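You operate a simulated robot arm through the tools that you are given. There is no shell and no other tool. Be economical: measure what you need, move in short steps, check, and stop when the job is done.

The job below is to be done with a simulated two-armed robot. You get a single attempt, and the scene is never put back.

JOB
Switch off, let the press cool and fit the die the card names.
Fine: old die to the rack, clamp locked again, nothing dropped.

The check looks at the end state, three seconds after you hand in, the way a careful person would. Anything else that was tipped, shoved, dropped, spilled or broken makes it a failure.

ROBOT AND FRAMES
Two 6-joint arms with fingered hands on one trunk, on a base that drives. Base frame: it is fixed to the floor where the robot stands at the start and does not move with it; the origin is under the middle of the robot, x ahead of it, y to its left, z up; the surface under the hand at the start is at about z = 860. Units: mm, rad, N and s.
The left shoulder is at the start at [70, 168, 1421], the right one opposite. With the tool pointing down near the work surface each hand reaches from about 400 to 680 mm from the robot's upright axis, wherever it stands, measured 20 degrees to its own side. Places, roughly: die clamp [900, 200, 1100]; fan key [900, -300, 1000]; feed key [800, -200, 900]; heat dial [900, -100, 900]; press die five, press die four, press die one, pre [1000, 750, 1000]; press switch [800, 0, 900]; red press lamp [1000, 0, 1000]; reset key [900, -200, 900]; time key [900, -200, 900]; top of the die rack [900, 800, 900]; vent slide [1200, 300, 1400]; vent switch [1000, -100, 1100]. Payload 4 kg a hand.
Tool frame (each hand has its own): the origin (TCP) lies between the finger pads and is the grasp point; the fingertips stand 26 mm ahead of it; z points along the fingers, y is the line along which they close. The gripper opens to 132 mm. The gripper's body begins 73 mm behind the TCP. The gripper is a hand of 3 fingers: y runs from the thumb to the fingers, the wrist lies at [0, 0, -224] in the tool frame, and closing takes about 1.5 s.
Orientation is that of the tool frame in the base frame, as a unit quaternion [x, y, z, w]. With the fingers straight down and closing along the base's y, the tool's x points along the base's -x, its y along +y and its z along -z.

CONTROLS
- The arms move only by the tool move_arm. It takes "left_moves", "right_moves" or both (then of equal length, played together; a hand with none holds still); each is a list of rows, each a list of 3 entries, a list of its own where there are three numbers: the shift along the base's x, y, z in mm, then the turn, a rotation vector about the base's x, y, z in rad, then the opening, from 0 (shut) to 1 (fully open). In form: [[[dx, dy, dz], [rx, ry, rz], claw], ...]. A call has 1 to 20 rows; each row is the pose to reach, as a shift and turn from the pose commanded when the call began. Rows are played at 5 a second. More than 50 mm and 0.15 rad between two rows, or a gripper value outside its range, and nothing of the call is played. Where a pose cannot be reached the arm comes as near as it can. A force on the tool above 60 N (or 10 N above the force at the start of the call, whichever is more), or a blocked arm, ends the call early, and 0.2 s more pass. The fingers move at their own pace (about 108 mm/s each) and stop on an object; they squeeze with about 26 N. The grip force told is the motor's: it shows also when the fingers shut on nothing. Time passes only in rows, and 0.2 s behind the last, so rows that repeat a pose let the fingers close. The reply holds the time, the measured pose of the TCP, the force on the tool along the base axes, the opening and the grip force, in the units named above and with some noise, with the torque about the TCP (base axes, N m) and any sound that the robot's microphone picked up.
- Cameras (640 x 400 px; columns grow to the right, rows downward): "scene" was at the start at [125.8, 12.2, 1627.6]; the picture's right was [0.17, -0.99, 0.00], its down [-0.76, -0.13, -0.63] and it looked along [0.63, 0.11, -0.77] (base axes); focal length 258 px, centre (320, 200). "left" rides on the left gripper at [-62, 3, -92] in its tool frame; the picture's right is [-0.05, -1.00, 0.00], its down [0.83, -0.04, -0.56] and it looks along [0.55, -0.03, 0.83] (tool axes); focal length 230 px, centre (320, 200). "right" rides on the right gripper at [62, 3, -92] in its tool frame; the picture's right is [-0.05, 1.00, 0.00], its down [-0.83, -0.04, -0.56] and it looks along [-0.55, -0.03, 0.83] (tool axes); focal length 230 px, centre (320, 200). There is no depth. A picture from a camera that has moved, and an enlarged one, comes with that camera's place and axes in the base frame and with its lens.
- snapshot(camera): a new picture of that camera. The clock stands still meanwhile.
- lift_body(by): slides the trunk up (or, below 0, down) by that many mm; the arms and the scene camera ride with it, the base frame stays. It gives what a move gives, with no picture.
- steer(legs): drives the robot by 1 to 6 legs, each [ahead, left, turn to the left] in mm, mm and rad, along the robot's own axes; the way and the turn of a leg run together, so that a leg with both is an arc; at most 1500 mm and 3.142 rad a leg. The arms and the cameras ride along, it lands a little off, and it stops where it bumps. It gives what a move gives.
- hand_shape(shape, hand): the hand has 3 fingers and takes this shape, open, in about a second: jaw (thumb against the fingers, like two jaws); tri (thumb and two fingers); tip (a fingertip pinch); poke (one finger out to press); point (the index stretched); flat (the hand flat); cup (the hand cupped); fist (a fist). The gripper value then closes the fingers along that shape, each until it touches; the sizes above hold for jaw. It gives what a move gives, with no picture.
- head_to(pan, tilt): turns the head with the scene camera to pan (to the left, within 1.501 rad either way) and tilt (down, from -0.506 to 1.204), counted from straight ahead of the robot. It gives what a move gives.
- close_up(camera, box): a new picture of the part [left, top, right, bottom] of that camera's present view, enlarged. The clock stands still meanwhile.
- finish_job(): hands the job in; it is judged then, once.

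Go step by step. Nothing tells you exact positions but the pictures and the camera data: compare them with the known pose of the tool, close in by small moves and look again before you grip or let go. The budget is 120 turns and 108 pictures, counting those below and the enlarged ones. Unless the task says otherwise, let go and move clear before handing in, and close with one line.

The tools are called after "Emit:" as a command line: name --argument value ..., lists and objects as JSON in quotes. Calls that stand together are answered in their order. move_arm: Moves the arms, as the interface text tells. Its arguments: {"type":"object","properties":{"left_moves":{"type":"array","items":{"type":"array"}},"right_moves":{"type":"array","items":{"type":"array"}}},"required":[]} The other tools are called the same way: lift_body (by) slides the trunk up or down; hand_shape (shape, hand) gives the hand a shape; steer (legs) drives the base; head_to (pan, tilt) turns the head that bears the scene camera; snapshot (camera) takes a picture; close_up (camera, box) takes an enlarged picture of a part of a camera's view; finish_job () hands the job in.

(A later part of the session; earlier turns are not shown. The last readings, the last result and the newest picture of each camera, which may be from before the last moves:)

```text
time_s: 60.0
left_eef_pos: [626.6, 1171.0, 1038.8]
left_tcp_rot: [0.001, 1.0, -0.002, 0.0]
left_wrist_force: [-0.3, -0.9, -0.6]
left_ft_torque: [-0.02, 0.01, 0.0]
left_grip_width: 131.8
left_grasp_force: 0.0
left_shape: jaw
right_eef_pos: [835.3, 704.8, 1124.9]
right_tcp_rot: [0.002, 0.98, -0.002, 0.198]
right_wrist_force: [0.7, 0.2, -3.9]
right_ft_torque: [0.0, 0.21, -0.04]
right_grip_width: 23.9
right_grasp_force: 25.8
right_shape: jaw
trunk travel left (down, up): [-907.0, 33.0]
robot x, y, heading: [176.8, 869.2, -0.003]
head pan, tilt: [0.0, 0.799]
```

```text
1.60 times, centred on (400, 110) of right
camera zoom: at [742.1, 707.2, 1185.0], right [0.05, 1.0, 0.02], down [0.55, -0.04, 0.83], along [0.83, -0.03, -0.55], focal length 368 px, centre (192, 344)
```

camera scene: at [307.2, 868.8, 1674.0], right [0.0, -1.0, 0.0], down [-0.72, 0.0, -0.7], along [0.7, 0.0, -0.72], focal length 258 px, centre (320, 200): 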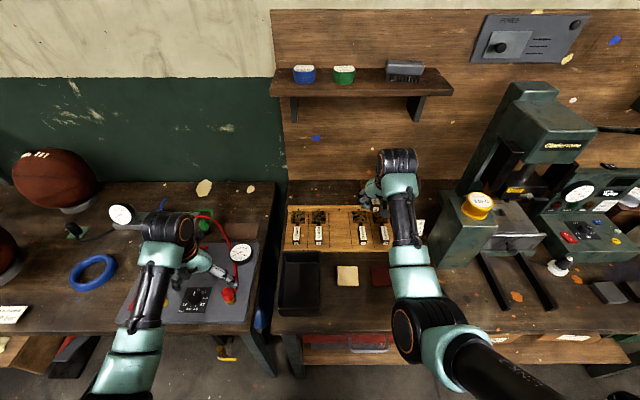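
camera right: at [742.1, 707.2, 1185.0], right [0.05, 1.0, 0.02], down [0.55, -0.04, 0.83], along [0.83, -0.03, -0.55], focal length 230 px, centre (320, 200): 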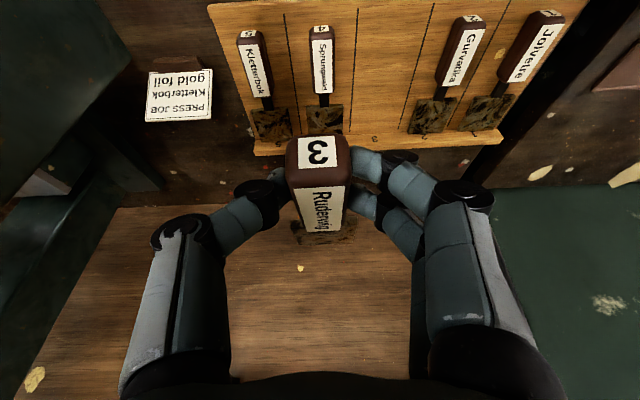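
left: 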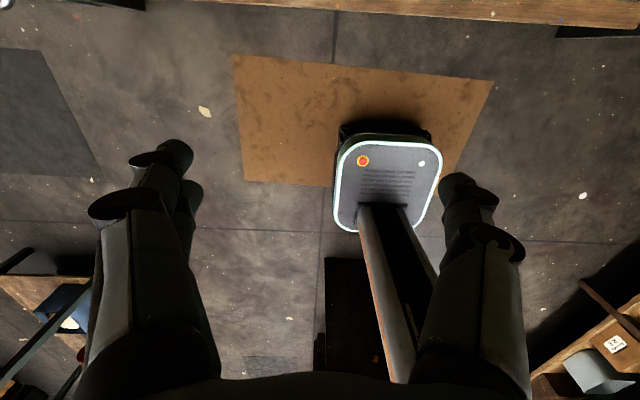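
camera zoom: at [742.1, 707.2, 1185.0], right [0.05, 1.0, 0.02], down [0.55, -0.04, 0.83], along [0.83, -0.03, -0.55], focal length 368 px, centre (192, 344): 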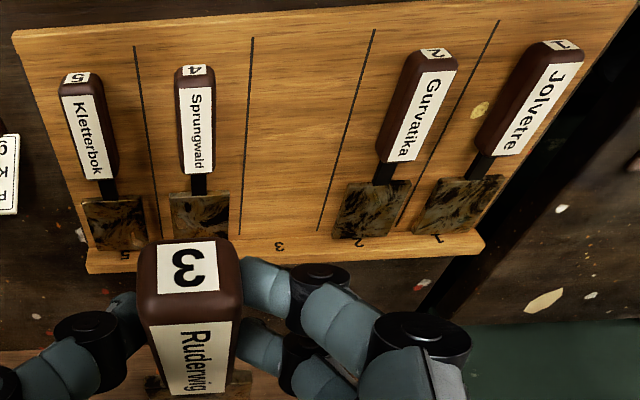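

Rack dies have their handle fronts near x 853 and tops at z 894, and slot 3's centre is near y 790. I'll drive slightly closer and hover above slot 3.

Emit:
steer --legs '[[40, 0, 0]]'

Emit:
move_arm --right_moves '[[[0, 30, -20], [0, 0, 0], 0], [[0, 60, -40], [0, 0, 0], 0], [[0, 86, -65], [0, 0, 0], 0], [[0, 86, -105], [0, 0, 0], 0], [[0, 86, -145], [0, 0, 0], 0], [[0, 86, -175], [0, 0, 0], 0], [[0, 86, -175], [0, 0, 0], 0]]'

Emit:
snapshot --camera "right"

Emit:
close_up --camera "scene" --box '[265, 195, 425, 285]'

```text
time_s: 60.9
left_eef_pos: [657.7, 1171.1, 1042.0]
left_tcp_rot: [0.002, 1.0, 0.0, 0.003]
left_wrist_force: [-0.7, 0.8, -0.3]
left_ft_torque: [-0.04, -0.07, 0.01]
left_grip_width: 131.6
left_grasp_force: 0.0
left_shape: jaw
right_eef_pos: [865.7, 703.6, 1128.5]
right_tcp_rot: [0.002, 0.979, -0.002, 0.202]
right_wrist_force: [-1.6, -0.1, -3.0]
right_ft_torque: [0.02, 0.18, 0.0]
right_grip_width: 23.8
right_grasp_force: 25.9
right_shape: jaw
trunk travel left (down, up): [-907.0, 33.0]
robot x, y, heading: [215.3, 865.1, 0.001]
head pan, tilt: [0.0, 0.799]
```

```text
time_s: 62.5
left_eef_pos: [666.6, 1171.4, 1039.6]
left_tcp_rot: [0.002, 1.0, -0.001, -0.001]
left_wrist_force: [0.3, 0.2, 0.5]
left_ft_torque: [0.04, 0.01, 0.01]
left_grip_width: 131.7
left_grasp_force: 0.1
left_shape: jaw
right_eef_pos: [875.2, 793.8, 946.8]
right_tcp_rot: [0.001, 0.98, 0.0, 0.197]
right_wrist_force: [0.1, -0.6, -4.5]
right_ft_torque: [0.0, 0.2, 0.0]
right_grip_width: 23.5
right_grasp_force: 26.6
right_shape: jaw
trunk travel left (down, up): [-907.0, 33.0]
robot x, y, heading: [214.8, 869.1, -0.006]
head pan, tilt: [0.0, 0.799]
```

```text
39 pictures are left
camera right: at [781.2, 795.8, 1007.4], right [0.05, 1.0, 0.02], down [0.55, -0.04, 0.83], along [0.83, -0.03, -0.55], focal length 230 px, centre (320, 200)
```

right: 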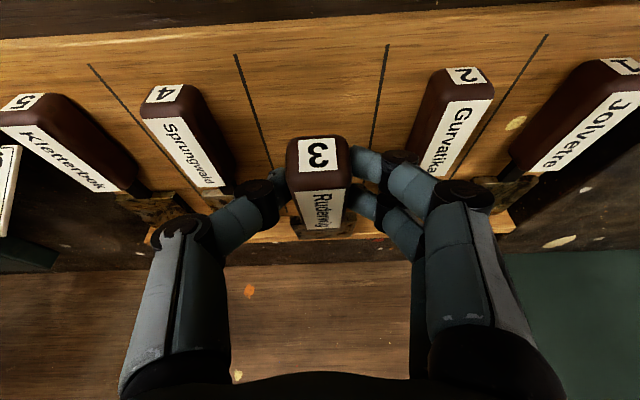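

```text
4.00 times, centred on (345, 240) of scene
camera zoom: at [346.6, 869.0, 1674.0], right [0.0, -1.0, 0.0], down [-0.72, 0.0, -0.7], along [0.7, 0.0, -0.72], focal length 1034 px, centre (220, 40)
```

zoom: 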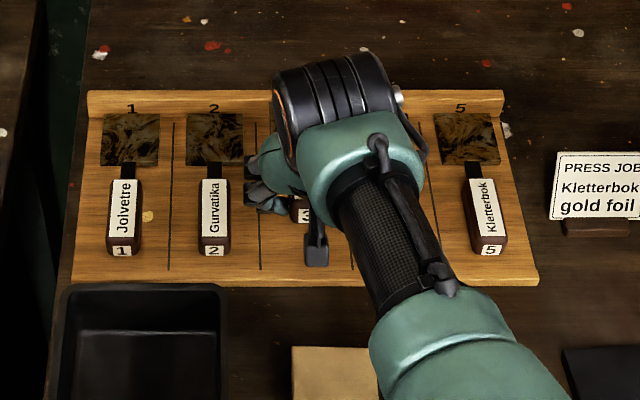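

Die 3 is centred over slot 3. I'll lower it gently.

Emit:
move_arm --right_moves '[[[0, -2, -20], [0, 0, 0], 0], [[0, -2, -36], [0, 0, 0], 0], [[0, -2, -44], [0, 0, 0], 0], [[0, -2, -48], [0, 0, 0], 0], [[0, -2, -48], [0, 0, 0], 0]]'

Emit:
snapshot --camera "right"

```text
time_s: 63.7
left_eef_pos: [663.8, 1170.5, 1040.4]
left_tcp_rot: [0.002, 1.0, 0.0, 0.0]
left_wrist_force: [0.1, -1.0, -0.3]
left_ft_torque: [0.02, 0.0, 0.0]
left_grip_width: 131.9
left_grasp_force: 0.1
left_shape: jaw
right_eef_pos: [876.5, 787.5, 903.1]
right_tcp_rot: [0.001, 0.98, -0.001, 0.2]
right_wrist_force: [0.4, -0.1, 5.2]
right_ft_torque: [0.16, -0.1, 0.01]
right_grip_width: 24.1
right_grasp_force: 25.5
right_shape: jaw
trunk travel left (down, up): [-907.0, 33.0]
robot x, y, heading: [215.7, 872.9, -0.002]
head pan, tilt: [0.0, 0.799]
```

```text
37 pictures are left
camera right: at [783.9, 791.6, 963.6], right [0.05, 1.0, 0.02], down [0.54, -0.04, 0.84], along [0.84, -0.03, -0.55], focal length 230 px, centre (320, 200)
```

right: 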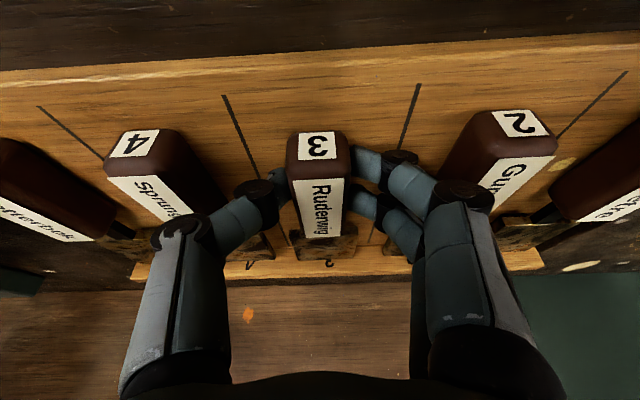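

Contact is felt (about 10 N) and the die is level with its neighbours. I'll open the fingers a little and lift straight out.

Emit:
move_arm --right_moves '[[[0, 0, 2], [0, 0, 0], 0.25], [[0, 0, 2], [0, 0, 0], 0.35], [[0, 0, 2], [0, 0, 0], 0.38], [[0, 0, 2], [0, 0, 0], 0.38], [[0, 0, 20], [0, 0, 0], 0.38], [[0, 0, 50], [0, 0, 0], 0.38], [[-5, 0, 90], [0, 0, 0], 0.38], [[-5, 0, 90], [0, 0, 0], 0.38]]'

Emit:
snapshot --camera "right"

```text
time_s: 65.7
left_eef_pos: [665.6, 1171.5, 1039.2]
left_tcp_rot: [0.0, 1.0, -0.001, 0.0]
left_wrist_force: [-0.8, -1.0, -0.5]
left_ft_torque: [0.0, -0.02, -0.02]
left_grip_width: 132.0
left_grasp_force: 0.0
left_shape: jaw
right_eef_pos: [881.3, 765.1, 1002.1]
right_tcp_rot: [0.007, 0.977, -0.016, 0.211]
right_wrist_force: [0.8, 0.9, -0.8]
right_ft_torque: [0.01, 0.01, 0.02]
right_grip_width: 49.8
right_grasp_force: 0.1
right_shape: jaw
trunk travel left (down, up): [-907.0, 33.0]
robot x, y, heading: [212.6, 868.6, -0.005]
head pan, tilt: [0.0, 0.799]
stopped in row 8 (right hand): the arm was blocked; the commanded pose is now the measured one
```

```text
36 pictures are left
camera right: at [786.7, 771.3, 1061.3], right [0.07, 1.0, -0.01], down [0.53, -0.03, 0.85], along [0.85, -0.06, -0.53], focal length 230 px, centre (320, 200)
```

right: 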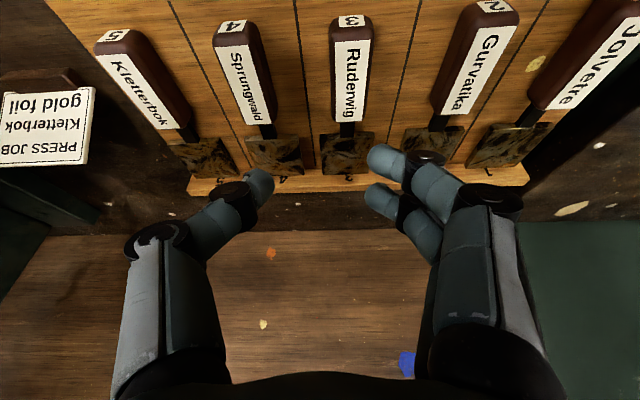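

Die 3 sits neatly in slot 3. Now I'll shift right to line up with die 5 (Kletterbok).

Emit:
steer --legs '[[0, -135, 0]]'

Emit:
snapshot --camera "right"

Emit:
close_up --camera "scene" --box '[265, 195, 425, 285]'

```text
time_s: 67.0
left_eef_pos: [665.3, 1038.7, 1038.4]
left_tcp_rot: [0.001, 1.0, -0.002, 0.0]
left_wrist_force: [0.3, -0.7, -0.2]
left_ft_torque: [0.03, -0.03, 0.02]
left_grip_width: 131.8
left_grasp_force: 0.0
left_shape: jaw
right_eef_pos: [879.4, 633.4, 1002.9]
right_tcp_rot: [0.007, 0.977, -0.017, 0.212]
right_wrist_force: [0.3, -0.3, 0.0]
right_ft_torque: [0.0, -0.01, 0.0]
right_grip_width: 49.9
right_grasp_force: 0.1
right_shape: jaw
trunk travel left (down, up): [-907.0, 33.0]
robot x, y, heading: [213.0, 736.1, 0.001]
head pan, tilt: [0.0, 0.799]
```

```text
35 pictures are left
camera right: at [785.9, 639.1, 1061.0], right [0.07, 1.0, -0.01], down [0.53, -0.03, 0.85], along [0.85, -0.06, -0.53], focal length 230 px, centre (320, 200)
```

right: 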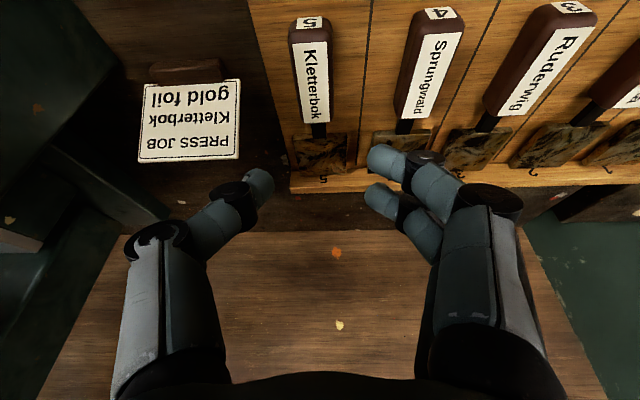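

```text
4.00 times, centred on (345, 240) of scene
camera zoom: at [344.6, 737.4, 1674.1], right [0.0, -1.0, 0.0], down [-0.72, 0.0, -0.7], along [0.7, 0.0, -0.72], focal length 1034 px, centre (220, 40)
```

zoom: 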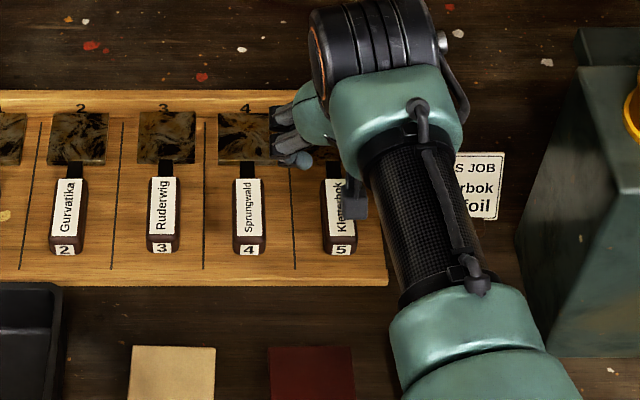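

I'll straighten the hand and descend to just above the die 5 handle.

Emit:
move_arm --right_moves '[[[-2, -2, -20], [0.03, 0.027, 0.021], 0.45], [[-3, -3, -40], [0.03, 0.027, 0.021], 0.45], [[-3, -3, -58], [0.03, 0.027, 0.021], 0.45], [[-3, -3, -58], [0.03, 0.027, 0.021], 0.45]]'

Emit:
snapshot --camera "right"

```text
time_s: 68.0
left_eef_pos: [664.3, 1036.4, 1039.9]
left_tcp_rot: [0.001, 1.0, 0.0, 0.0]
left_wrist_force: [-0.4, -1.0, 0.2]
left_ft_torque: [-0.01, 0.01, 0.04]
left_grip_width: 131.7
left_grasp_force: 0.0
left_shape: jaw
right_eef_pos: [875.6, 626.9, 945.0]
right_tcp_rot: [-0.002, 0.98, 0.002, 0.198]
right_wrist_force: [0.3, -0.1, -0.1]
right_ft_torque: [0.02, -0.02, -0.04]
right_grip_width: 58.8
right_grasp_force: 0.1
right_shape: jaw
trunk travel left (down, up): [-907.0, 33.0]
robot x, y, heading: [212.2, 735.3, -0.004]
head pan, tilt: [0.0, 0.799]
```

```text
33 pictures are left
camera right: at [783.3, 629.6, 1006.6], right [0.04, 1.0, 0.02], down [0.55, -0.04, 0.83], along [0.83, -0.03, -0.55], focal length 230 px, centre (320, 200)
```

right: 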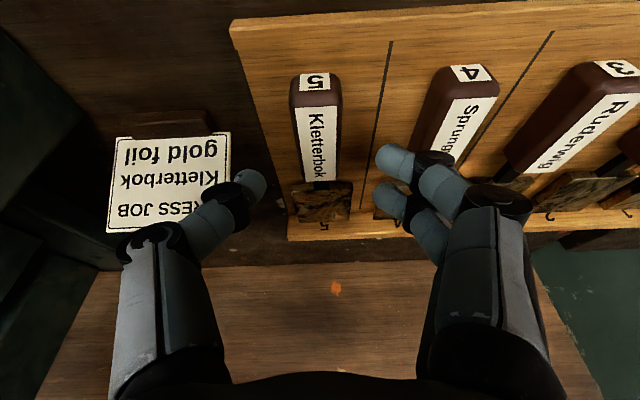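

Aligned over handle 5. I'll lower to the same relative height as die 3 had and close.

Emit:
move_arm --right_moves '[[[1, -1, -20], [0, 0, 0], 0.45], [[1, -1, -36], [0, 0, 0], 0.45], [[1, -1, -43], [0, 0, 0], 0.4], [[1, -1, -43], [0, 0, 0], 0.3], [[1, -1, -43], [0, 0, 0], 0.15], [[1, -1, -43], [0, 0, 0], 0], [[1, -1, -43], [0, 0, 0], 0], [[1, -1, -43], [0, 0, 0], 0]]'

Emit:
snapshot --camera "right"

```text
time_s: 69.8
left_eef_pos: [664.6, 1037.5, 1039.2]
left_tcp_rot: [0.0, 1.0, 0.0, -0.001]
left_wrist_force: [-0.3, -0.8, -0.4]
left_ft_torque: [0.01, -0.01, 0.01]
left_grip_width: 131.8
left_grasp_force: 0.0
left_shape: jaw
right_eef_pos: [877.9, 627.6, 903.1]
right_tcp_rot: [-0.001, 0.98, 0.002, 0.2]
right_wrist_force: [3.1, 2.0, 7.6]
right_ft_torque: [0.23, -0.08, -0.02]
right_grip_width: 25.8
right_grasp_force: 25.9
right_shape: jaw
trunk travel left (down, up): [-907.0, 33.0]
robot x, y, heading: [214.9, 734.1, -0.0]
head pan, tilt: [0.0, 0.799]
```

```text
32 pictures are left
camera right: at [785.3, 629.6, 963.3], right [0.05, 1.0, 0.02], down [0.55, -0.04, 0.84], along [0.84, -0.03, -0.55], focal length 230 px, centre (320, 200)
```

right: 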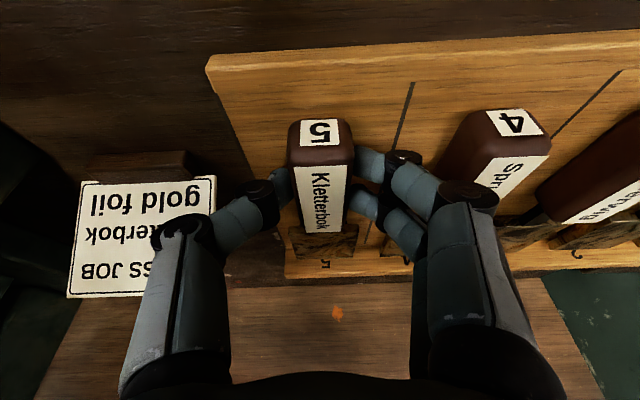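

Grip is on at 25.8 mm. I'll lift and check the hold.

Emit:
move_arm --right_moves '[[[0, 0, 8], [0, 0, 0], 0], [[0, 0, 20], [0, 0, 0], 0], [[0, 0, 45], [0, 0, 0], 0], [[0, 0, 75], [0, 0, 0], 0], [[0, 0, 100], [0, 0, 0], 0], [[0, 0, 100], [0, 0, 0], 0]]'

Emit:
snapshot --camera "right"

```text
time_s: 71.2
left_eef_pos: [665.7, 1037.0, 1040.4]
left_tcp_rot: [0.001, 1.0, -0.001, -0.001]
left_wrist_force: [0.3, 0.2, -0.6]
left_ft_torque: [-0.01, -0.02, 0.04]
left_grip_width: 131.8
left_grasp_force: 0.1
left_shape: jaw
right_eef_pos: [880.2, 626.4, 1002.0]
right_tcp_rot: [0.0, 0.981, 0.001, 0.196]
right_wrist_force: [0.5, 0.7, -4.2]
right_ft_torque: [0.03, 0.2, 0.03]
right_grip_width: 25.0
right_grasp_force: 26.2
right_shape: jaw
trunk travel left (down, up): [-907.0, 33.0]
robot x, y, heading: [209.4, 732.4, 0.001]
head pan, tilt: [0.0, 0.799]
```

```text
31 pictures are left
camera right: at [786.6, 628.7, 1062.4], right [0.05, 1.0, 0.02], down [0.55, -0.04, 0.83], along [0.83, -0.03, -0.55], focal length 230 px, centre (320, 200)
```

right: 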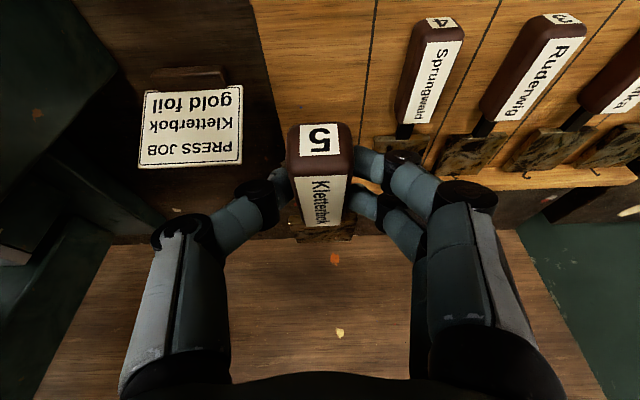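

The die's held but its plate end sags slightly, which I'll correct by tilting. Now I'll back out and go to the press.

Emit:
move_arm --right_moves '[[[0, 0, 30], [0, 0, 0], 0], [[-5, -10, 60], [0, 0, 0], 0], [[-15, -25, 80], [0, 0, 0], 0], [[-15, -25, 80], [0, 0, 0], 0]]'

Emit:
steer --legs '[[-290, 0, 0], [0, -360, 0]]'

Emit:
head_to --pan 0.0 --tilt 0.5

Emit:
snapshot --camera "scene"

Emit:
snapshot --camera "right"

```text
time_s: 72.2
left_eef_pos: [665.2, 1036.8, 1040.1]
left_tcp_rot: [0.0, 1.0, -0.001, 0.0]
left_wrist_force: [0.9, -0.3, -0.8]
left_ft_torque: [0.02, -0.01, -0.03]
left_grip_width: 131.6
left_grasp_force: 0.0
left_shape: jaw
right_eef_pos: [863.4, 600.7, 1080.6]
right_tcp_rot: [-0.001, 0.981, 0.0, 0.196]
right_wrist_force: [0.5, -0.1, -3.7]
right_ft_torque: [0.04, 0.24, 0.01]
right_grip_width: 24.8
right_grasp_force: 25.8
right_shape: jaw
trunk travel left (down, up): [-907.0, 33.0]
robot x, y, heading: [214.3, 736.4, -0.002]
head pan, tilt: [0.0, 0.799]
```

```text
time_s: 76.0
left_eef_pos: [389.9, 682.1, 1038.8]
left_tcp_rot: [0.003, 1.0, -0.001, -0.001]
left_wrist_force: [0.0, -0.1, -0.1]
left_ft_torque: [0.04, 0.0, -0.01]
left_grip_width: 131.8
left_grasp_force: 0.1
left_shape: jaw
right_eef_pos: [586.1, 247.2, 1080.1]
right_tcp_rot: [0.001, 0.98, 0.001, 0.198]
right_wrist_force: [-1.3, -0.3, -4.0]
right_ft_torque: [0.02, 0.19, 0.02]
right_grip_width: 25.0
right_grasp_force: 25.9
right_shape: jaw
trunk travel left (down, up): [-907.0, 33.0]
robot x, y, heading: [-62.9, 381.3, -0.008]
head pan, tilt: [0.0, 0.799]
```

```text
time_s: 76.8
left_eef_pos: [390.7, 679.4, 1039.8]
left_tcp_rot: [0.003, 1.0, 0.0, 0.0]
left_wrist_force: [0.4, -0.2, 0.7]
left_ft_torque: [0.02, -0.02, -0.01]
left_grip_width: 131.8
left_grasp_force: 0.0
left_shape: jaw
right_eef_pos: [587.4, 243.7, 1080.5]
right_tcp_rot: [0.001, 0.98, 0.001, 0.197]
right_wrist_force: [-0.2, 0.7, -3.7]
right_ft_torque: [0.03, 0.21, 0.02]
right_grip_width: 24.9
right_grasp_force: 25.3
right_shape: jaw
trunk travel left (down, up): [-907.0, 33.0]
robot x, y, heading: [-65.3, 382.1, -0.006]
head pan, tilt: [0.0, 0.499]
```

```text
30 pictures are left
camera scene: at [79.6, 378.0, 1700.0], right [-0.01, -1.0, 0.0], down [-0.48, 0.0, -0.88], along [0.88, 0.0, -0.48], focal length 258 px, centre (320, 200)
```

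scene: 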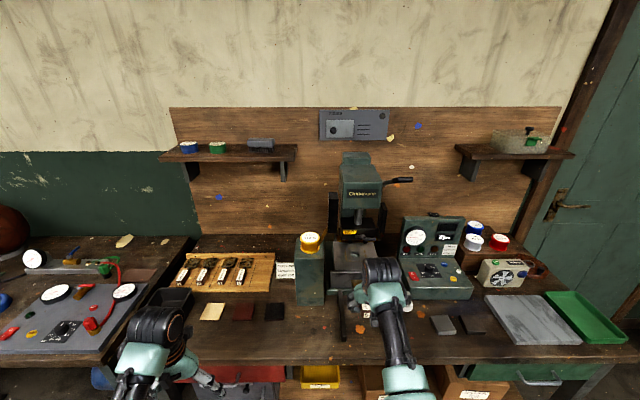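

```text
29 pictures are left
camera right: at [493.9, 246.4, 1141.2], right [0.05, 1.0, 0.02], down [0.55, -0.05, 0.83], along [0.83, -0.03, -0.55], focal length 230 px, centre (320, 200)
```

right: 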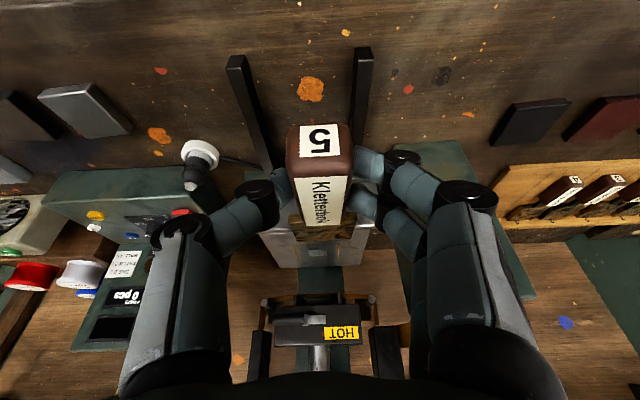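

I'll zoom in on the die in the hand to measure its pitch and the slot.

Emit:
close_up --camera "right" --box '[260, 110, 400, 250]'

Emit:
close_up --camera "right" --box '[240, 250, 400, 360]'

```text
2.86 times, centred on (330, 180) of right
camera zoom: at [493.9, 246.4, 1141.2], right [0.05, 1.0, 0.02], down [0.55, -0.05, 0.83], along [0.83, -0.03, -0.55], focal length 657 px, centre (291, 257)
```

zoom: 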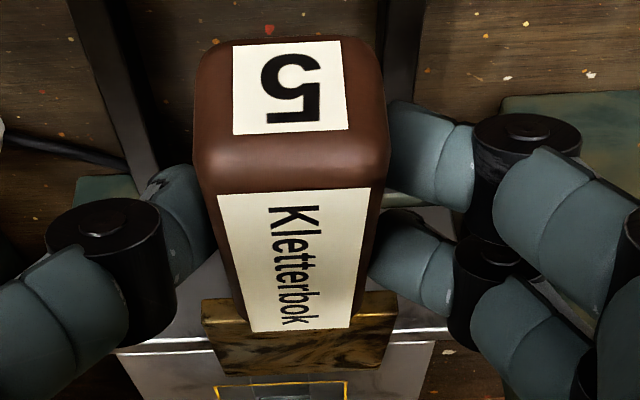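

```text
3.64 times, centred on (320, 305) of right
camera zoom: at [493.9, 246.4, 1141.2], right [0.05, 1.0, 0.02], down [0.55, -0.05, 0.83], along [0.83, -0.03, -0.55], focal length 837 px, centre (320, -182)
```

zoom: 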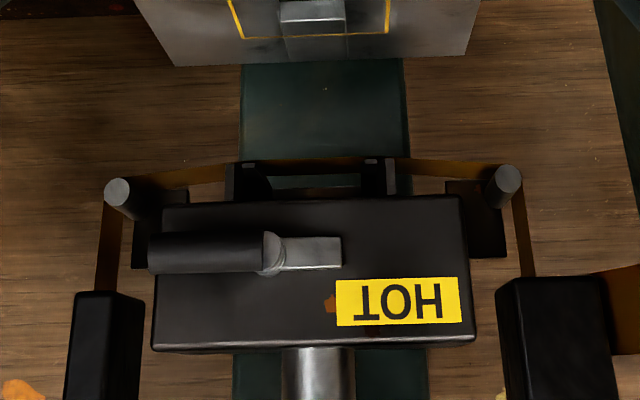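

The die's nose droops about 0.15 rad, so I'll tilt the hand to level it, centre it at the slot's y and height, then drive closer.

Emit:
move_arm --right_moves '[[[5, -8, 3], [0, -0.05, 0], 0], [[10, -14, 6], [0, -0.1, 0], 0], [[15, -20, 9], [0, -0.15, 0], 0], [[15, -20, 9], [0, -0.15, 0], 0]]'

Emit:
steer --legs '[[100, 0, 0.005]]'

Emit:
snapshot --camera "right"

Emit:
close_up --camera "scene" --box '[310, 190, 430, 310]'

```text
time_s: 77.8
left_eef_pos: [390.2, 680.9, 1040.0]
left_tcp_rot: [0.002, 1.0, 0.0, -0.001]
left_wrist_force: [-0.6, 0.7, -0.5]
left_ft_torque: [-0.01, 0.03, 0.02]
left_grip_width: 132.0
left_grasp_force: 0.0
left_shape: jaw
right_eef_pos: [600.5, 225.4, 1088.5]
right_tcp_rot: [0.0, 0.963, 0.001, 0.27]
right_wrist_force: [-0.1, -0.6, -3.9]
right_ft_torque: [-0.01, 0.23, -0.04]
right_grip_width: 24.7
right_grasp_force: 25.8
right_shape: jaw
trunk travel left (down, up): [-907.0, 33.0]
robot x, y, heading: [-63.1, 377.4, -0.006]
head pan, tilt: [0.0, 0.499]
```

```text
time_s: 79.0
left_eef_pos: [486.4, 682.4, 1039.9]
left_tcp_rot: [0.001, 1.0, 0.0, 0.001]
left_wrist_force: [-0.2, -0.4, 0.6]
left_ft_torque: [-0.02, -0.03, -0.03]
left_grip_width: 131.7
left_grasp_force: 0.0
left_shape: jaw
right_eef_pos: [699.5, 228.9, 1090.2]
right_tcp_rot: [-0.002, 0.963, 0.002, 0.271]
right_wrist_force: [-1.5, 0.5, -4.1]
right_ft_torque: [0.0, 0.22, 0.01]
right_grip_width: 25.0
right_grasp_force: 25.6
right_shape: jaw
trunk travel left (down, up): [-907.0, 33.0]
robot x, y, heading: [41.4, 382.0, -0.006]
head pan, tilt: [0.0, 0.499]
```

```text
26 pictures are left
camera right: at [599.5, 230.1, 1137.3], right [0.04, 1.0, 0.03], down [0.42, -0.04, 0.91], along [0.91, -0.02, -0.42], focal length 230 px, centre (320, 200)
```

right: 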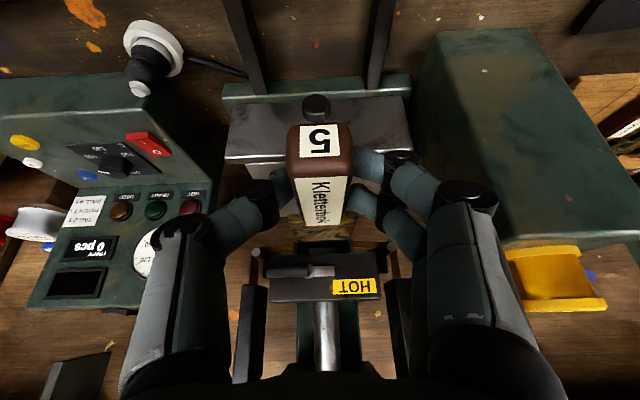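

```text
3.33 times, centred on (370, 250) of scene
camera zoom: at [176.3, 379.1, 1700.6], right [0.0, -1.0, 0.0], down [-0.48, 0.0, -0.88], along [0.88, 0.0, -0.48], focal length 861 px, centre (153, 33)
```

zoom: 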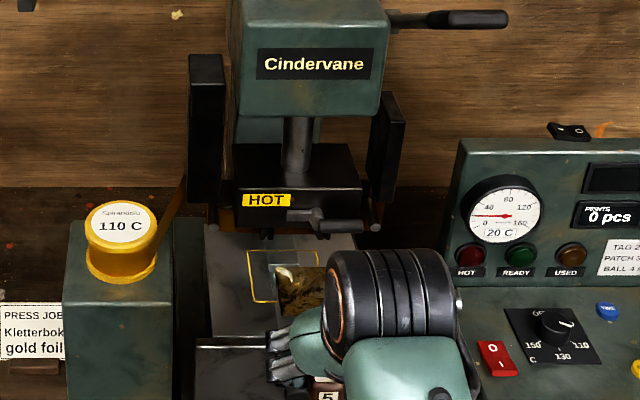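

I'll zoom in on the plate and slot from the right camera to check height alignment.

Emit:
close_up --camera "right" --box '[250, 190, 410, 310]'

Emit:
close_up --camera "scene" --box '[335, 235, 415, 295]'

```text
3.33 times, centred on (330, 250) of right
camera zoom: at [599.5, 230.1, 1137.3], right [0.04, 1.0, 0.03], down [0.42, -0.04, 0.91], along [0.91, -0.02, -0.42], focal length 767 px, centre (287, 33)
```

zoom: 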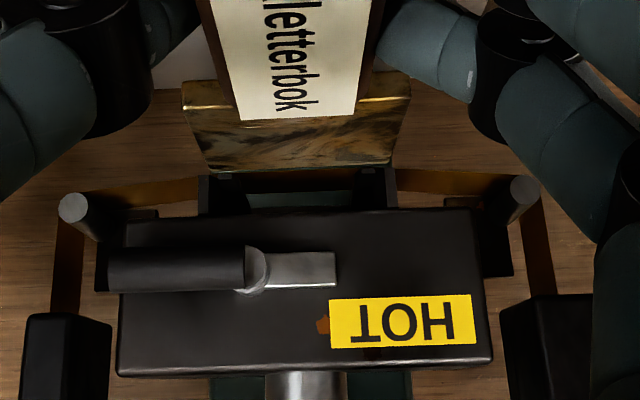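

```text
6.67 times, centred on (375, 265) of scene
camera zoom: at [176.3, 379.1, 1700.6], right [0.0, -1.0, 0.0], down [-0.48, 0.0, -0.88], along [0.88, 0.0, -0.48], focal length 1722 px, centre (-47, -233)
```

zoom: 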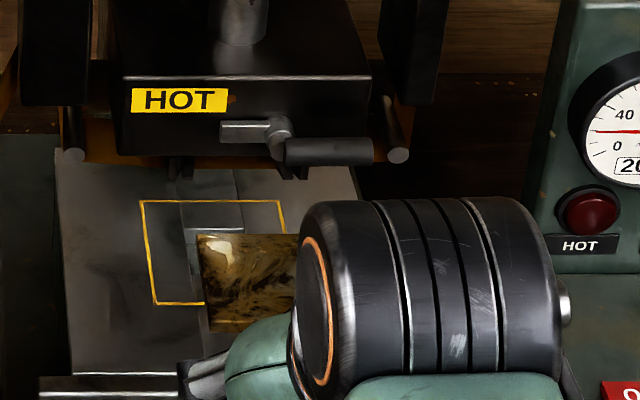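

The plate is level (top z ≈1077) and matches the slot height within a mm or two. I'll nudge y by −2 and advance to just before the rails.

Emit:
move_arm --right_moves '[[[15, -1, 0], [0, 0, 0], 0], [[30, -2, 0], [0, 0, 0], 0], [[42, -2, 0], [0, 0, 0], 0], [[50, -2, 0], [0, 0, 0], 0], [[50, -2, 0], [0, 0, 0], 0]]'

Emit:
close_up --camera "right" --box '[250, 190, 410, 310]'

Emit:
close_up --camera "scene" --box '[335, 235, 415, 295]'

```text
time_s: 80.2
left_eef_pos: [490.9, 683.3, 1040.0]
left_tcp_rot: [0.0, 1.0, 0.0, 0.0]
left_wrist_force: [-0.1, -0.2, -0.2]
left_ft_torque: [0.02, -0.01, -0.02]
left_grip_width: 131.9
left_grasp_force: 0.1
left_shape: jaw
right_eef_pos: [753.3, 227.3, 1089.9]
right_tcp_rot: [-0.002, 0.963, 0.002, 0.269]
right_wrist_force: [-3.6, -0.3, -2.8]
right_ft_torque: [-0.01, 0.28, 0.01]
right_grip_width: 24.8
right_grasp_force: 26.0
right_shape: jaw
trunk travel left (down, up): [-907.0, 33.0]
robot x, y, heading: [38.4, 384.4, 0.002]
head pan, tilt: [0.0, 0.499]
```

```text
3.33 times, centred on (330, 250) of right
camera zoom: at [653.2, 229.2, 1135.7], right [0.04, 1.0, 0.03], down [0.42, -0.04, 0.91], along [0.91, -0.02, -0.42], focal length 767 px, centre (287, 33)
```

zoom: 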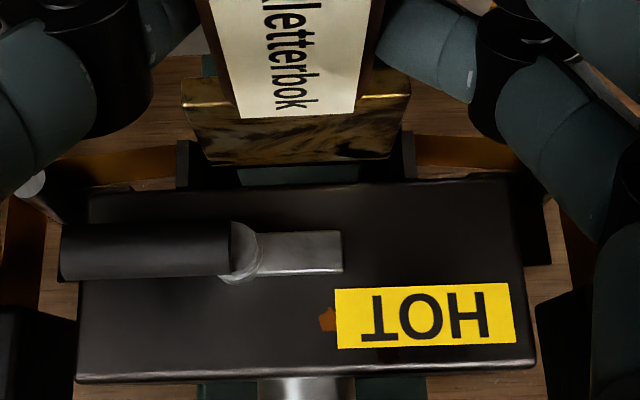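

```text
6.67 times, centred on (375, 265) of scene
camera zoom: at [181.2, 379.1, 1700.1], right [0.0, -1.0, 0.0], down [-0.48, 0.0, -0.88], along [0.88, 0.0, -0.48], focal length 1722 px, centre (-47, -233)
```

zoom: 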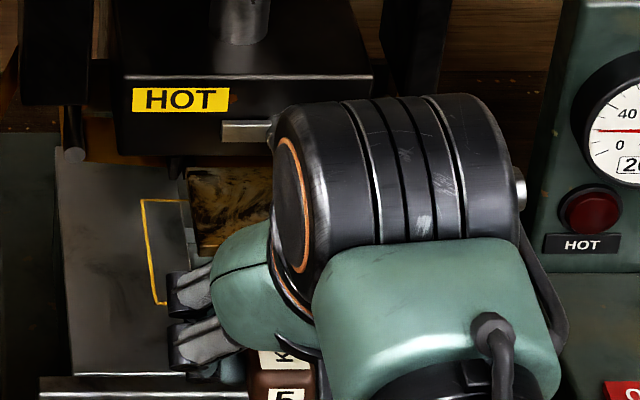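

Centred in y, and the plate sits toward the low side of the slot. I'll raise 1.5 mm and slide in slowly.

Emit:
move_arm --right_moves '[[[-2, 0, 1.5], [0, 0, 0], 0], [[4, 0, 1.5], [0, 0, 0], 0], [[10, 0, 1.5], [0, 0, 0], 0], [[16, 0, 1.5], [0, 0, 0], 0], [[20, 0, 1.5], [0, 0, 0], 0]]'

Emit:
close_up --camera "right" --box '[230, 110, 410, 310]'

```text
time_s: 81.4
left_eef_pos: [482.7, 682.4, 1042.5]
left_tcp_rot: [0.001, 1.0, 0.0, 0.002]
left_wrist_force: [0.5, 0.5, 0.0]
left_ft_torque: [0.03, 0.0, 0.03]
left_grip_width: 132.0
left_grasp_force: 0.1
left_shape: jaw
right_eef_pos: [762.2, 226.5, 1094.3]
right_tcp_rot: [-0.002, 0.964, 0.002, 0.267]
right_wrist_force: [-39.1, -1.2, 2.9]
right_ft_torque: [-0.03, 0.48, 0.04]
right_grip_width: 26.2
right_grasp_force: 25.7
right_shape: jaw
trunk travel left (down, up): [-907.0, 33.0]
robot x, y, heading: [38.3, 383.7, 0.001]
head pan, tilt: [0.0, 0.499]
```

```text
2.00 times, centred on (320, 210) of right
camera zoom: at [662.2, 228.5, 1140.5], right [0.04, 1.0, 0.03], down [0.43, -0.04, 0.9], along [0.9, -0.02, -0.43], focal length 460 px, centre (320, 180)
```

zoom: 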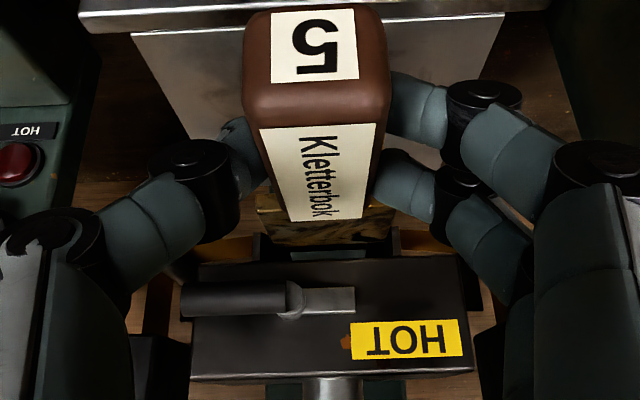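

It met resistance with an upward reaction, so the plate is a bit low and hitting the lower lips. I'll back off and re-look.

Emit:
move_arm --right_moves '[[[-10, 0, -1], [0, 0, 0], 0], [[-22, 0, -1], [0, 0, 0], 0], [[-22, 0, -1], [0, 0, 0], 0]]'

Emit:
close_up --camera "right" --box '[270, 210, 390, 285]'

Emit:
close_up --camera "right" --box '[250, 110, 410, 250]'

```text
time_s: 82.2
left_eef_pos: [490.5, 683.2, 1039.7]
left_tcp_rot: [0.001, 1.0, 0.0, 0.0]
left_wrist_force: [-0.4, -0.8, 0.4]
left_ft_torque: [0.0, -0.03, -0.02]
left_grip_width: 132.0
left_grasp_force: 0.0
left_shape: jaw
right_eef_pos: [752.9, 226.3, 1088.6]
right_tcp_rot: [-0.001, 0.963, 0.001, 0.271]
right_wrist_force: [0.5, -0.1, -3.8]
right_ft_torque: [-0.01, 0.17, -0.01]
right_grip_width: 25.3
right_grasp_force: 25.8
right_shape: jaw
trunk travel left (down, up): [-907.0, 33.0]
robot x, y, heading: [36.5, 378.6, -0.001]
head pan, tilt: [0.0, 0.499]
```

```text
5.33 times, centred on (330, 248) of right
camera zoom: at [651.6, 228.5, 1136.0], right [0.04, 1.0, 0.03], down [0.42, -0.04, 0.91], along [0.91, -0.02, -0.42], focal length 1227 px, centre (267, -53)
```

zoom: 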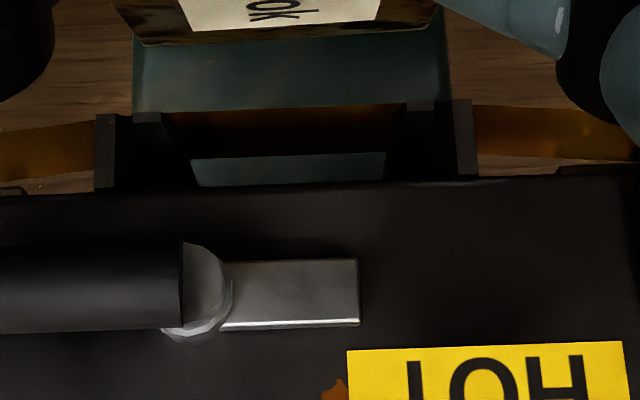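

```text
2.86 times, centred on (330, 180) of right
camera zoom: at [651.6, 228.5, 1136.0], right [0.04, 1.0, 0.03], down [0.42, -0.04, 0.91], along [0.91, -0.02, -0.42], focal length 657 px, centre (291, 257)
```

zoom: 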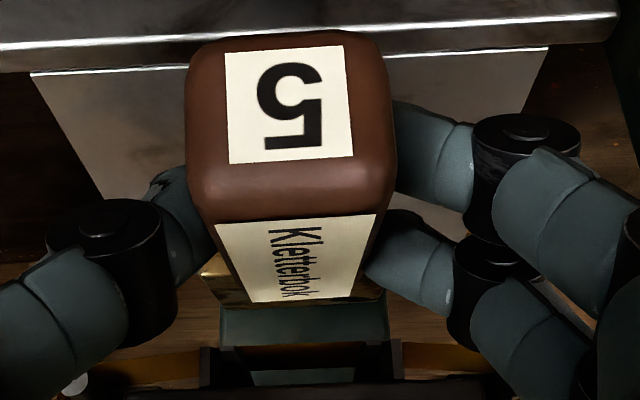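

The die pitched nose-down in the grip, meaning it struck the block from above the slot, so it was too high. I'll back off, re-level by tilting more, and re-measure.

Emit:
move_arm --right_moves '[[[-20, 0, 0], [0, -0.06, 0], 0], [[-40, 0, 0], [0, -0.12, 0], 0], [[-50, 0, 0], [0, -0.17, 0], 0], [[-50, 0, 0], [0, -0.17, 0], 0]]'

Emit:
close_up --camera "right" --box '[240, 130, 420, 290]'

Emit:
close_up --camera "scene" --box '[335, 235, 415, 295]'

```text
time_s: 83.2
left_eef_pos: [491.0, 681.4, 1038.5]
left_tcp_rot: [0.001, 1.0, 0.0, -0.001]
left_wrist_force: [-0.4, 0.7, -1.0]
left_ft_torque: [0.01, 0.0, -0.01]
left_grip_width: 132.1
left_grasp_force: 0.1
left_shape: jaw
right_eef_pos: [710.1, 215.4, 1099.1]
right_tcp_rot: [-0.001, 0.933, -0.007, 0.36]
right_wrist_force: [-0.5, -0.1, -3.1]
right_ft_torque: [-0.02, 0.22, -0.03]
right_grip_width: 25.1
right_grasp_force: 25.9
right_shape: jaw
trunk travel left (down, up): [-907.0, 33.0]
robot x, y, heading: [39.0, 379.4, -0.003]
head pan, tilt: [0.0, 0.499]
```

```text
2.50 times, centred on (330, 210) of right
camera zoom: at [603.1, 218.2, 1126.1], right [0.04, 1.0, 0.02], down [0.24, -0.03, 0.97], along [0.97, -0.03, -0.24], focal length 575 px, centre (295, 175)
```

zoom: 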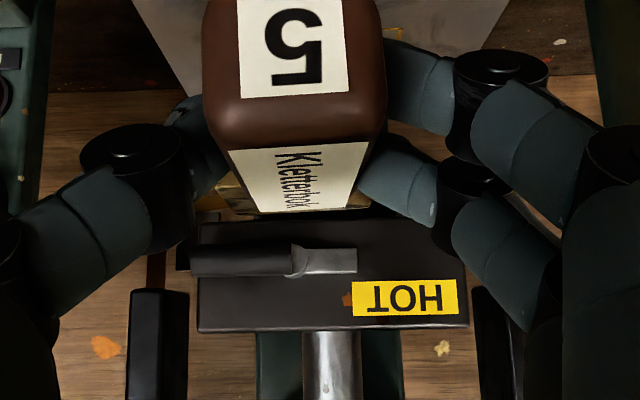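

```text
6.67 times, centred on (375, 265) of scene
camera zoom: at [183.0, 379.0, 1699.9], right [0.0, -1.0, 0.0], down [-0.48, 0.0, -0.88], along [0.88, 0.0, -0.48], focal length 1722 px, centre (-47, -233)
```

zoom: 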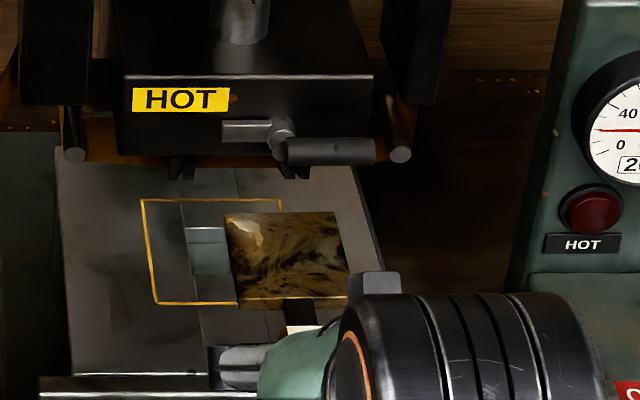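

The die is level again, and by comparison with die 3's seated view its handle is about 16 mm too high. I'll lower by that amount, recentre y and approach the slot.

Emit:
move_arm --right_moves '[[[5, 4, -6], [0.005, -0.01, 0.003], 0], [[15, 8, -12], [0.01, -0.02, 0.005], 0], [[25, 11, -16], [0.014, -0.03, 0.007], 0], [[33, 11, -16], [0.014, -0.03, 0.007], 0], [[33, 11, -16], [0.014, -0.03, 0.007], 0]]'

Emit:
close_up --camera "right" --box '[240, 130, 420, 290]'

Emit:
close_up --camera "scene" --box '[335, 235, 415, 295]'

```text
time_s: 84.4
left_eef_pos: [491.4, 680.5, 1038.7]
left_tcp_rot: [0.0, 1.0, -0.001, 0.0]
left_wrist_force: [0.3, -0.6, 0.0]
left_ft_torque: [0.0, -0.02, 0.04]
left_grip_width: 131.9
left_grasp_force: 0.1
left_shape: jaw
right_eef_pos: [733.7, 236.7, 1071.2]
right_tcp_rot: [-0.003, 0.931, 0.011, 0.365]
right_wrist_force: [0.0, 0.1, -3.4]
right_ft_torque: [0.01, 0.25, 0.0]
right_grip_width: 25.3
right_grasp_force: 26.2
right_shape: jaw
trunk travel left (down, up): [-907.0, 33.0]
robot x, y, heading: [38.8, 377.8, -0.0]
head pan, tilt: [0.0, 0.499]
```

```text
2.50 times, centred on (330, 210) of right
camera zoom: at [626.4, 237.1, 1097.8], right [0.03, 1.0, 0.05], down [0.23, -0.06, 0.97], along [0.97, -0.01, -0.23], focal length 575 px, centre (295, 175)
```

zoom: 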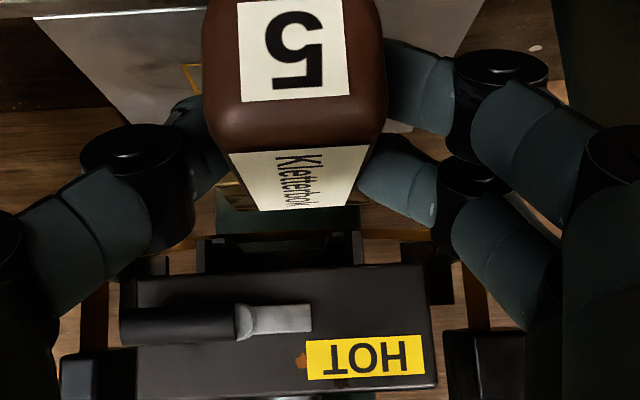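

```text
6.67 times, centred on (375, 265) of scene
camera zoom: at [182.1, 378.6, 1700.0], right [0.0, -1.0, 0.0], down [-0.48, 0.0, -0.88], along [0.88, 0.0, -0.48], focal length 1722 px, centre (-47, -233)
```

zoom: 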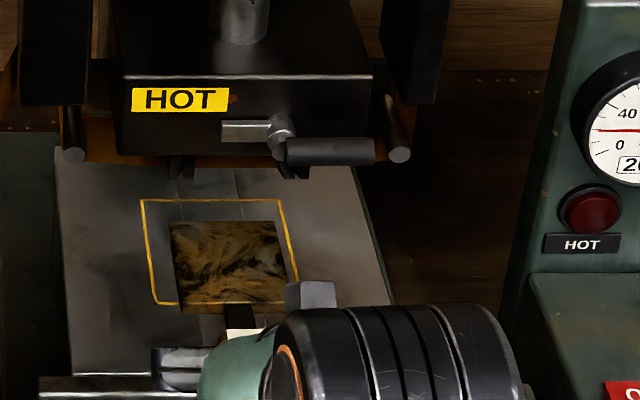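

I overshot because the shift counts from the commanded pose. I'll correct it: up 11, right 10.5, and a little more nose-up.

Emit:
move_arm --right_moves '[[[0, -5, 5], [-0.009, -0.025, 0], 0], [[0, -10.5, 11], [-0.018, -0.05, -0.002], 0], [[0, -10.5, 11], [-0.018, -0.05, -0.002], 0]]'

Emit:
close_up --camera "right" --box '[240, 130, 420, 290]'

```text
time_s: 85.2
left_eef_pos: [492.3, 682.5, 1039.3]
left_tcp_rot: [0.001, 1.0, 0.0, -0.001]
left_wrist_force: [0.5, -0.2, 0.1]
left_ft_torque: [0.02, 0.01, 0.01]
left_grip_width: 131.9
left_grasp_force: 0.1
left_shape: jaw
right_eef_pos: [735.5, 226.5, 1083.3]
right_tcp_rot: [-0.004, 0.922, 0.0, 0.387]
right_wrist_force: [-0.6, -0.4, -4.1]
right_ft_torque: [0.02, 0.23, 0.01]
right_grip_width: 25.1
right_grasp_force: 25.9
right_shape: jaw
trunk travel left (down, up): [-907.0, 33.0]
robot x, y, heading: [42.0, 379.4, 0.004]
head pan, tilt: [0.0, 0.499]
```

```text
2.50 times, centred on (330, 210) of right
camera zoom: at [626.0, 227.5, 1103.6], right [0.03, 1.0, 0.03], down [0.18, -0.04, 0.98], along [0.98, -0.02, -0.19], focal length 575 px, centre (295, 175)
```

zoom: 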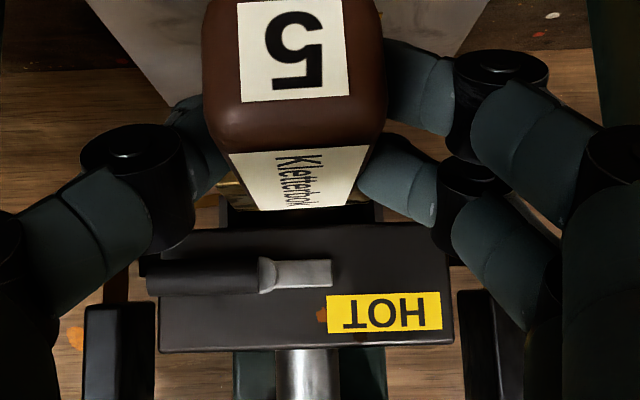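

The handle is now level with its top at z ≈1083, same as die 3 when seated. I'll slide in and watch the force.

Emit:
move_arm --right_moves '[[[8, 0, 0], [0, 0, 0], 0], [[16, 0, 0], [0, 0, 0], 0], [[24, 0, 0], [0, 0, 0], 0], [[30, 0, 0], [0, 0, 0], 0], [[36, 0, 0], [0, 0, 0], 0]]'

```text
time_s: 86.4
left_eef_pos: [490.5, 682.0, 1039.3]
left_tcp_rot: [0.001, 1.0, 0.0, -0.001]
left_wrist_force: [-0.7, 0.0, 0.2]
left_ft_torque: [0.01, 0.02, -0.01]
left_grip_width: 131.9
left_grasp_force: 0.0
left_shape: jaw
right_eef_pos: [771.5, 226.2, 1083.4]
right_tcp_rot: [-0.005, 0.922, 0.001, 0.387]
right_wrist_force: [0.4, -0.3, -2.5]
right_ft_torque: [0.04, 0.14, -0.01]
right_grip_width: 25.4
right_grasp_force: 26.0
right_shape: jaw
trunk travel left (down, up): [-907.0, 33.0]
robot x, y, heading: [38.7, 379.1, -0.003]
head pan, tilt: [0.0, 0.499]
```

It went in without resistance and the weight is partly carried now. I'll continue to full depth.

Emit:
move_arm --right_moves '[[[8, 0, 0], [0, 0, 0], 0], [[16, 0, 0], [0, 0, 0], 0], [[24, 0, 0], [0, 0, 0], 0], [[31, 0, 0], [0, 0, 0], 0], [[36, 0, 0], [0, 0, 0], 0], [[40, 0, 0], [0, 0, 0], 0]]'

Emit:
close_up --camera "right" --box '[240, 130, 420, 290]'

```text
time_s: 87.8
left_eef_pos: [490.7, 680.7, 1039.6]
left_tcp_rot: [0.001, 1.0, 0.0, 0.0]
left_wrist_force: [0.0, 0.6, 0.6]
left_ft_torque: [0.02, 0.03, 0.03]
left_grip_width: 131.7
left_grasp_force: 0.1
left_shape: jaw
right_eef_pos: [811.4, 226.5, 1084.0]
right_tcp_rot: [-0.005, 0.921, 0.0, 0.389]
right_wrist_force: [-1.9, -0.7, -2.4]
right_ft_torque: [0.1, 0.08, -0.03]
right_grip_width: 25.4
right_grasp_force: 26.4
right_shape: jaw
trunk travel left (down, up): [-907.0, 33.0]
robot x, y, heading: [43.2, 383.6, -0.003]
head pan, tilt: [0.0, 0.499]
```

```text
2.50 times, centred on (330, 210) of right
camera zoom: at [701.3, 228.3, 1104.2], right [0.03, 1.0, 0.04], down [0.18, -0.04, 0.98], along [0.98, -0.02, -0.18], focal length 575 px, centre (295, 175)
```

zoom: 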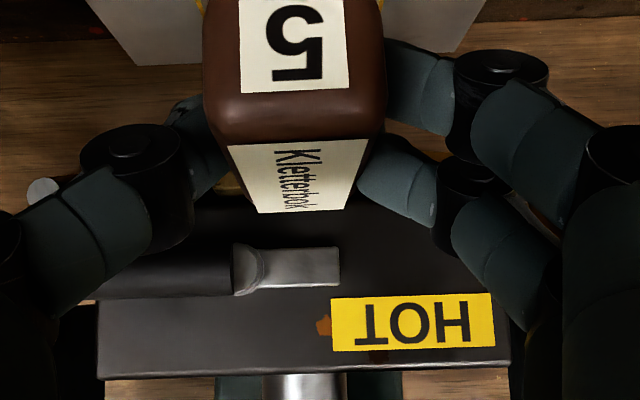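

It's near full depth. I'll push gently to find the back stop.

Emit:
move_arm --right_moves '[[[3, 0, 0], [0, 0, 0], 0], [[6, 0, 0], [0, 0, 0], 0], [[9, 0, 0], [0, 0, 0], 0], [[9, 0, 0], [0, 0, 0], 0]]'

```text
time_s: 88.8
left_eef_pos: [490.2, 681.7, 1041.7]
left_tcp_rot: [0.001, 1.0, 0.0, 0.001]
left_wrist_force: [0.1, 0.2, 0.1]
left_ft_torque: [-0.01, 0.01, 0.0]
left_grip_width: 131.7
left_grasp_force: 0.0
left_shape: jaw
right_eef_pos: [818.5, 227.0, 1085.1]
right_tcp_rot: [-0.005, 0.922, 0.001, 0.388]
right_wrist_force: [-4.7, -1.5, -1.1]
right_ft_torque: [0.14, 0.16, -0.04]
right_grip_width: 25.3
right_grasp_force: 25.8
right_shape: jaw
trunk travel left (down, up): [-907.0, 33.0]
robot x, y, heading: [41.9, 381.6, 0.002]
head pan, tilt: [0.0, 0.499]
```

Emit:
move_arm --right_moves '[[[2, 0, 0], [0, 0, 0], 0], [[4, 0, 0], [0, 0, 0], 0], [[6, 0, 0], [0, 0, 0], 0], [[6, 0, 0], [0, 0, 0], 0]]'

Emit:
close_up --camera "scene" --box '[325, 215, 425, 295]'

```text
time_s: 89.8
left_eef_pos: [486.3, 681.6, 1041.6]
left_tcp_rot: [0.001, 1.0, 0.0, 0.002]
left_wrist_force: [0.8, -0.3, -0.1]
left_ft_torque: [-0.03, -0.03, 0.0]
left_grip_width: 131.8
left_grasp_force: 0.0
left_shape: jaw
right_eef_pos: [820.7, 226.7, 1085.5]
right_tcp_rot: [-0.005, 0.922, 0.001, 0.388]
right_wrist_force: [-23.4, -2.4, -2.9]
right_ft_torque: [0.03, 0.43, 0.03]
right_grip_width: 25.6
right_grasp_force: 26.0
right_shape: jaw
trunk travel left (down, up): [-907.0, 33.0]
robot x, y, heading: [41.9, 379.1, -0.001]
head pan, tilt: [0.0, 0.499]
```

```text
5.00 times, centred on (375, 255) of scene
camera zoom: at [174.1, 378.4, 1700.7], right [0.0, -1.0, 0.0], down [-0.48, 0.0, -0.88], along [0.88, 0.0, -0.48], focal length 1292 px, centre (45, -75)
```

zoom: 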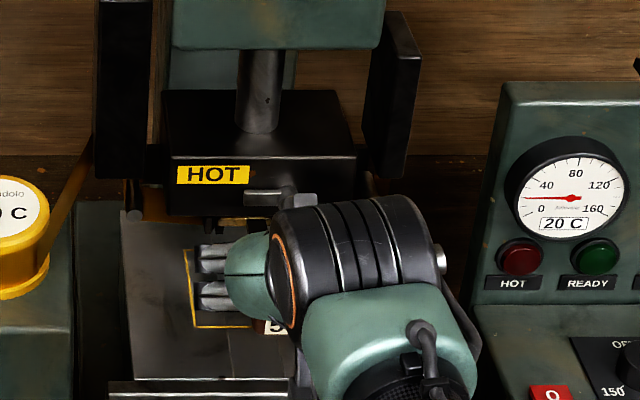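

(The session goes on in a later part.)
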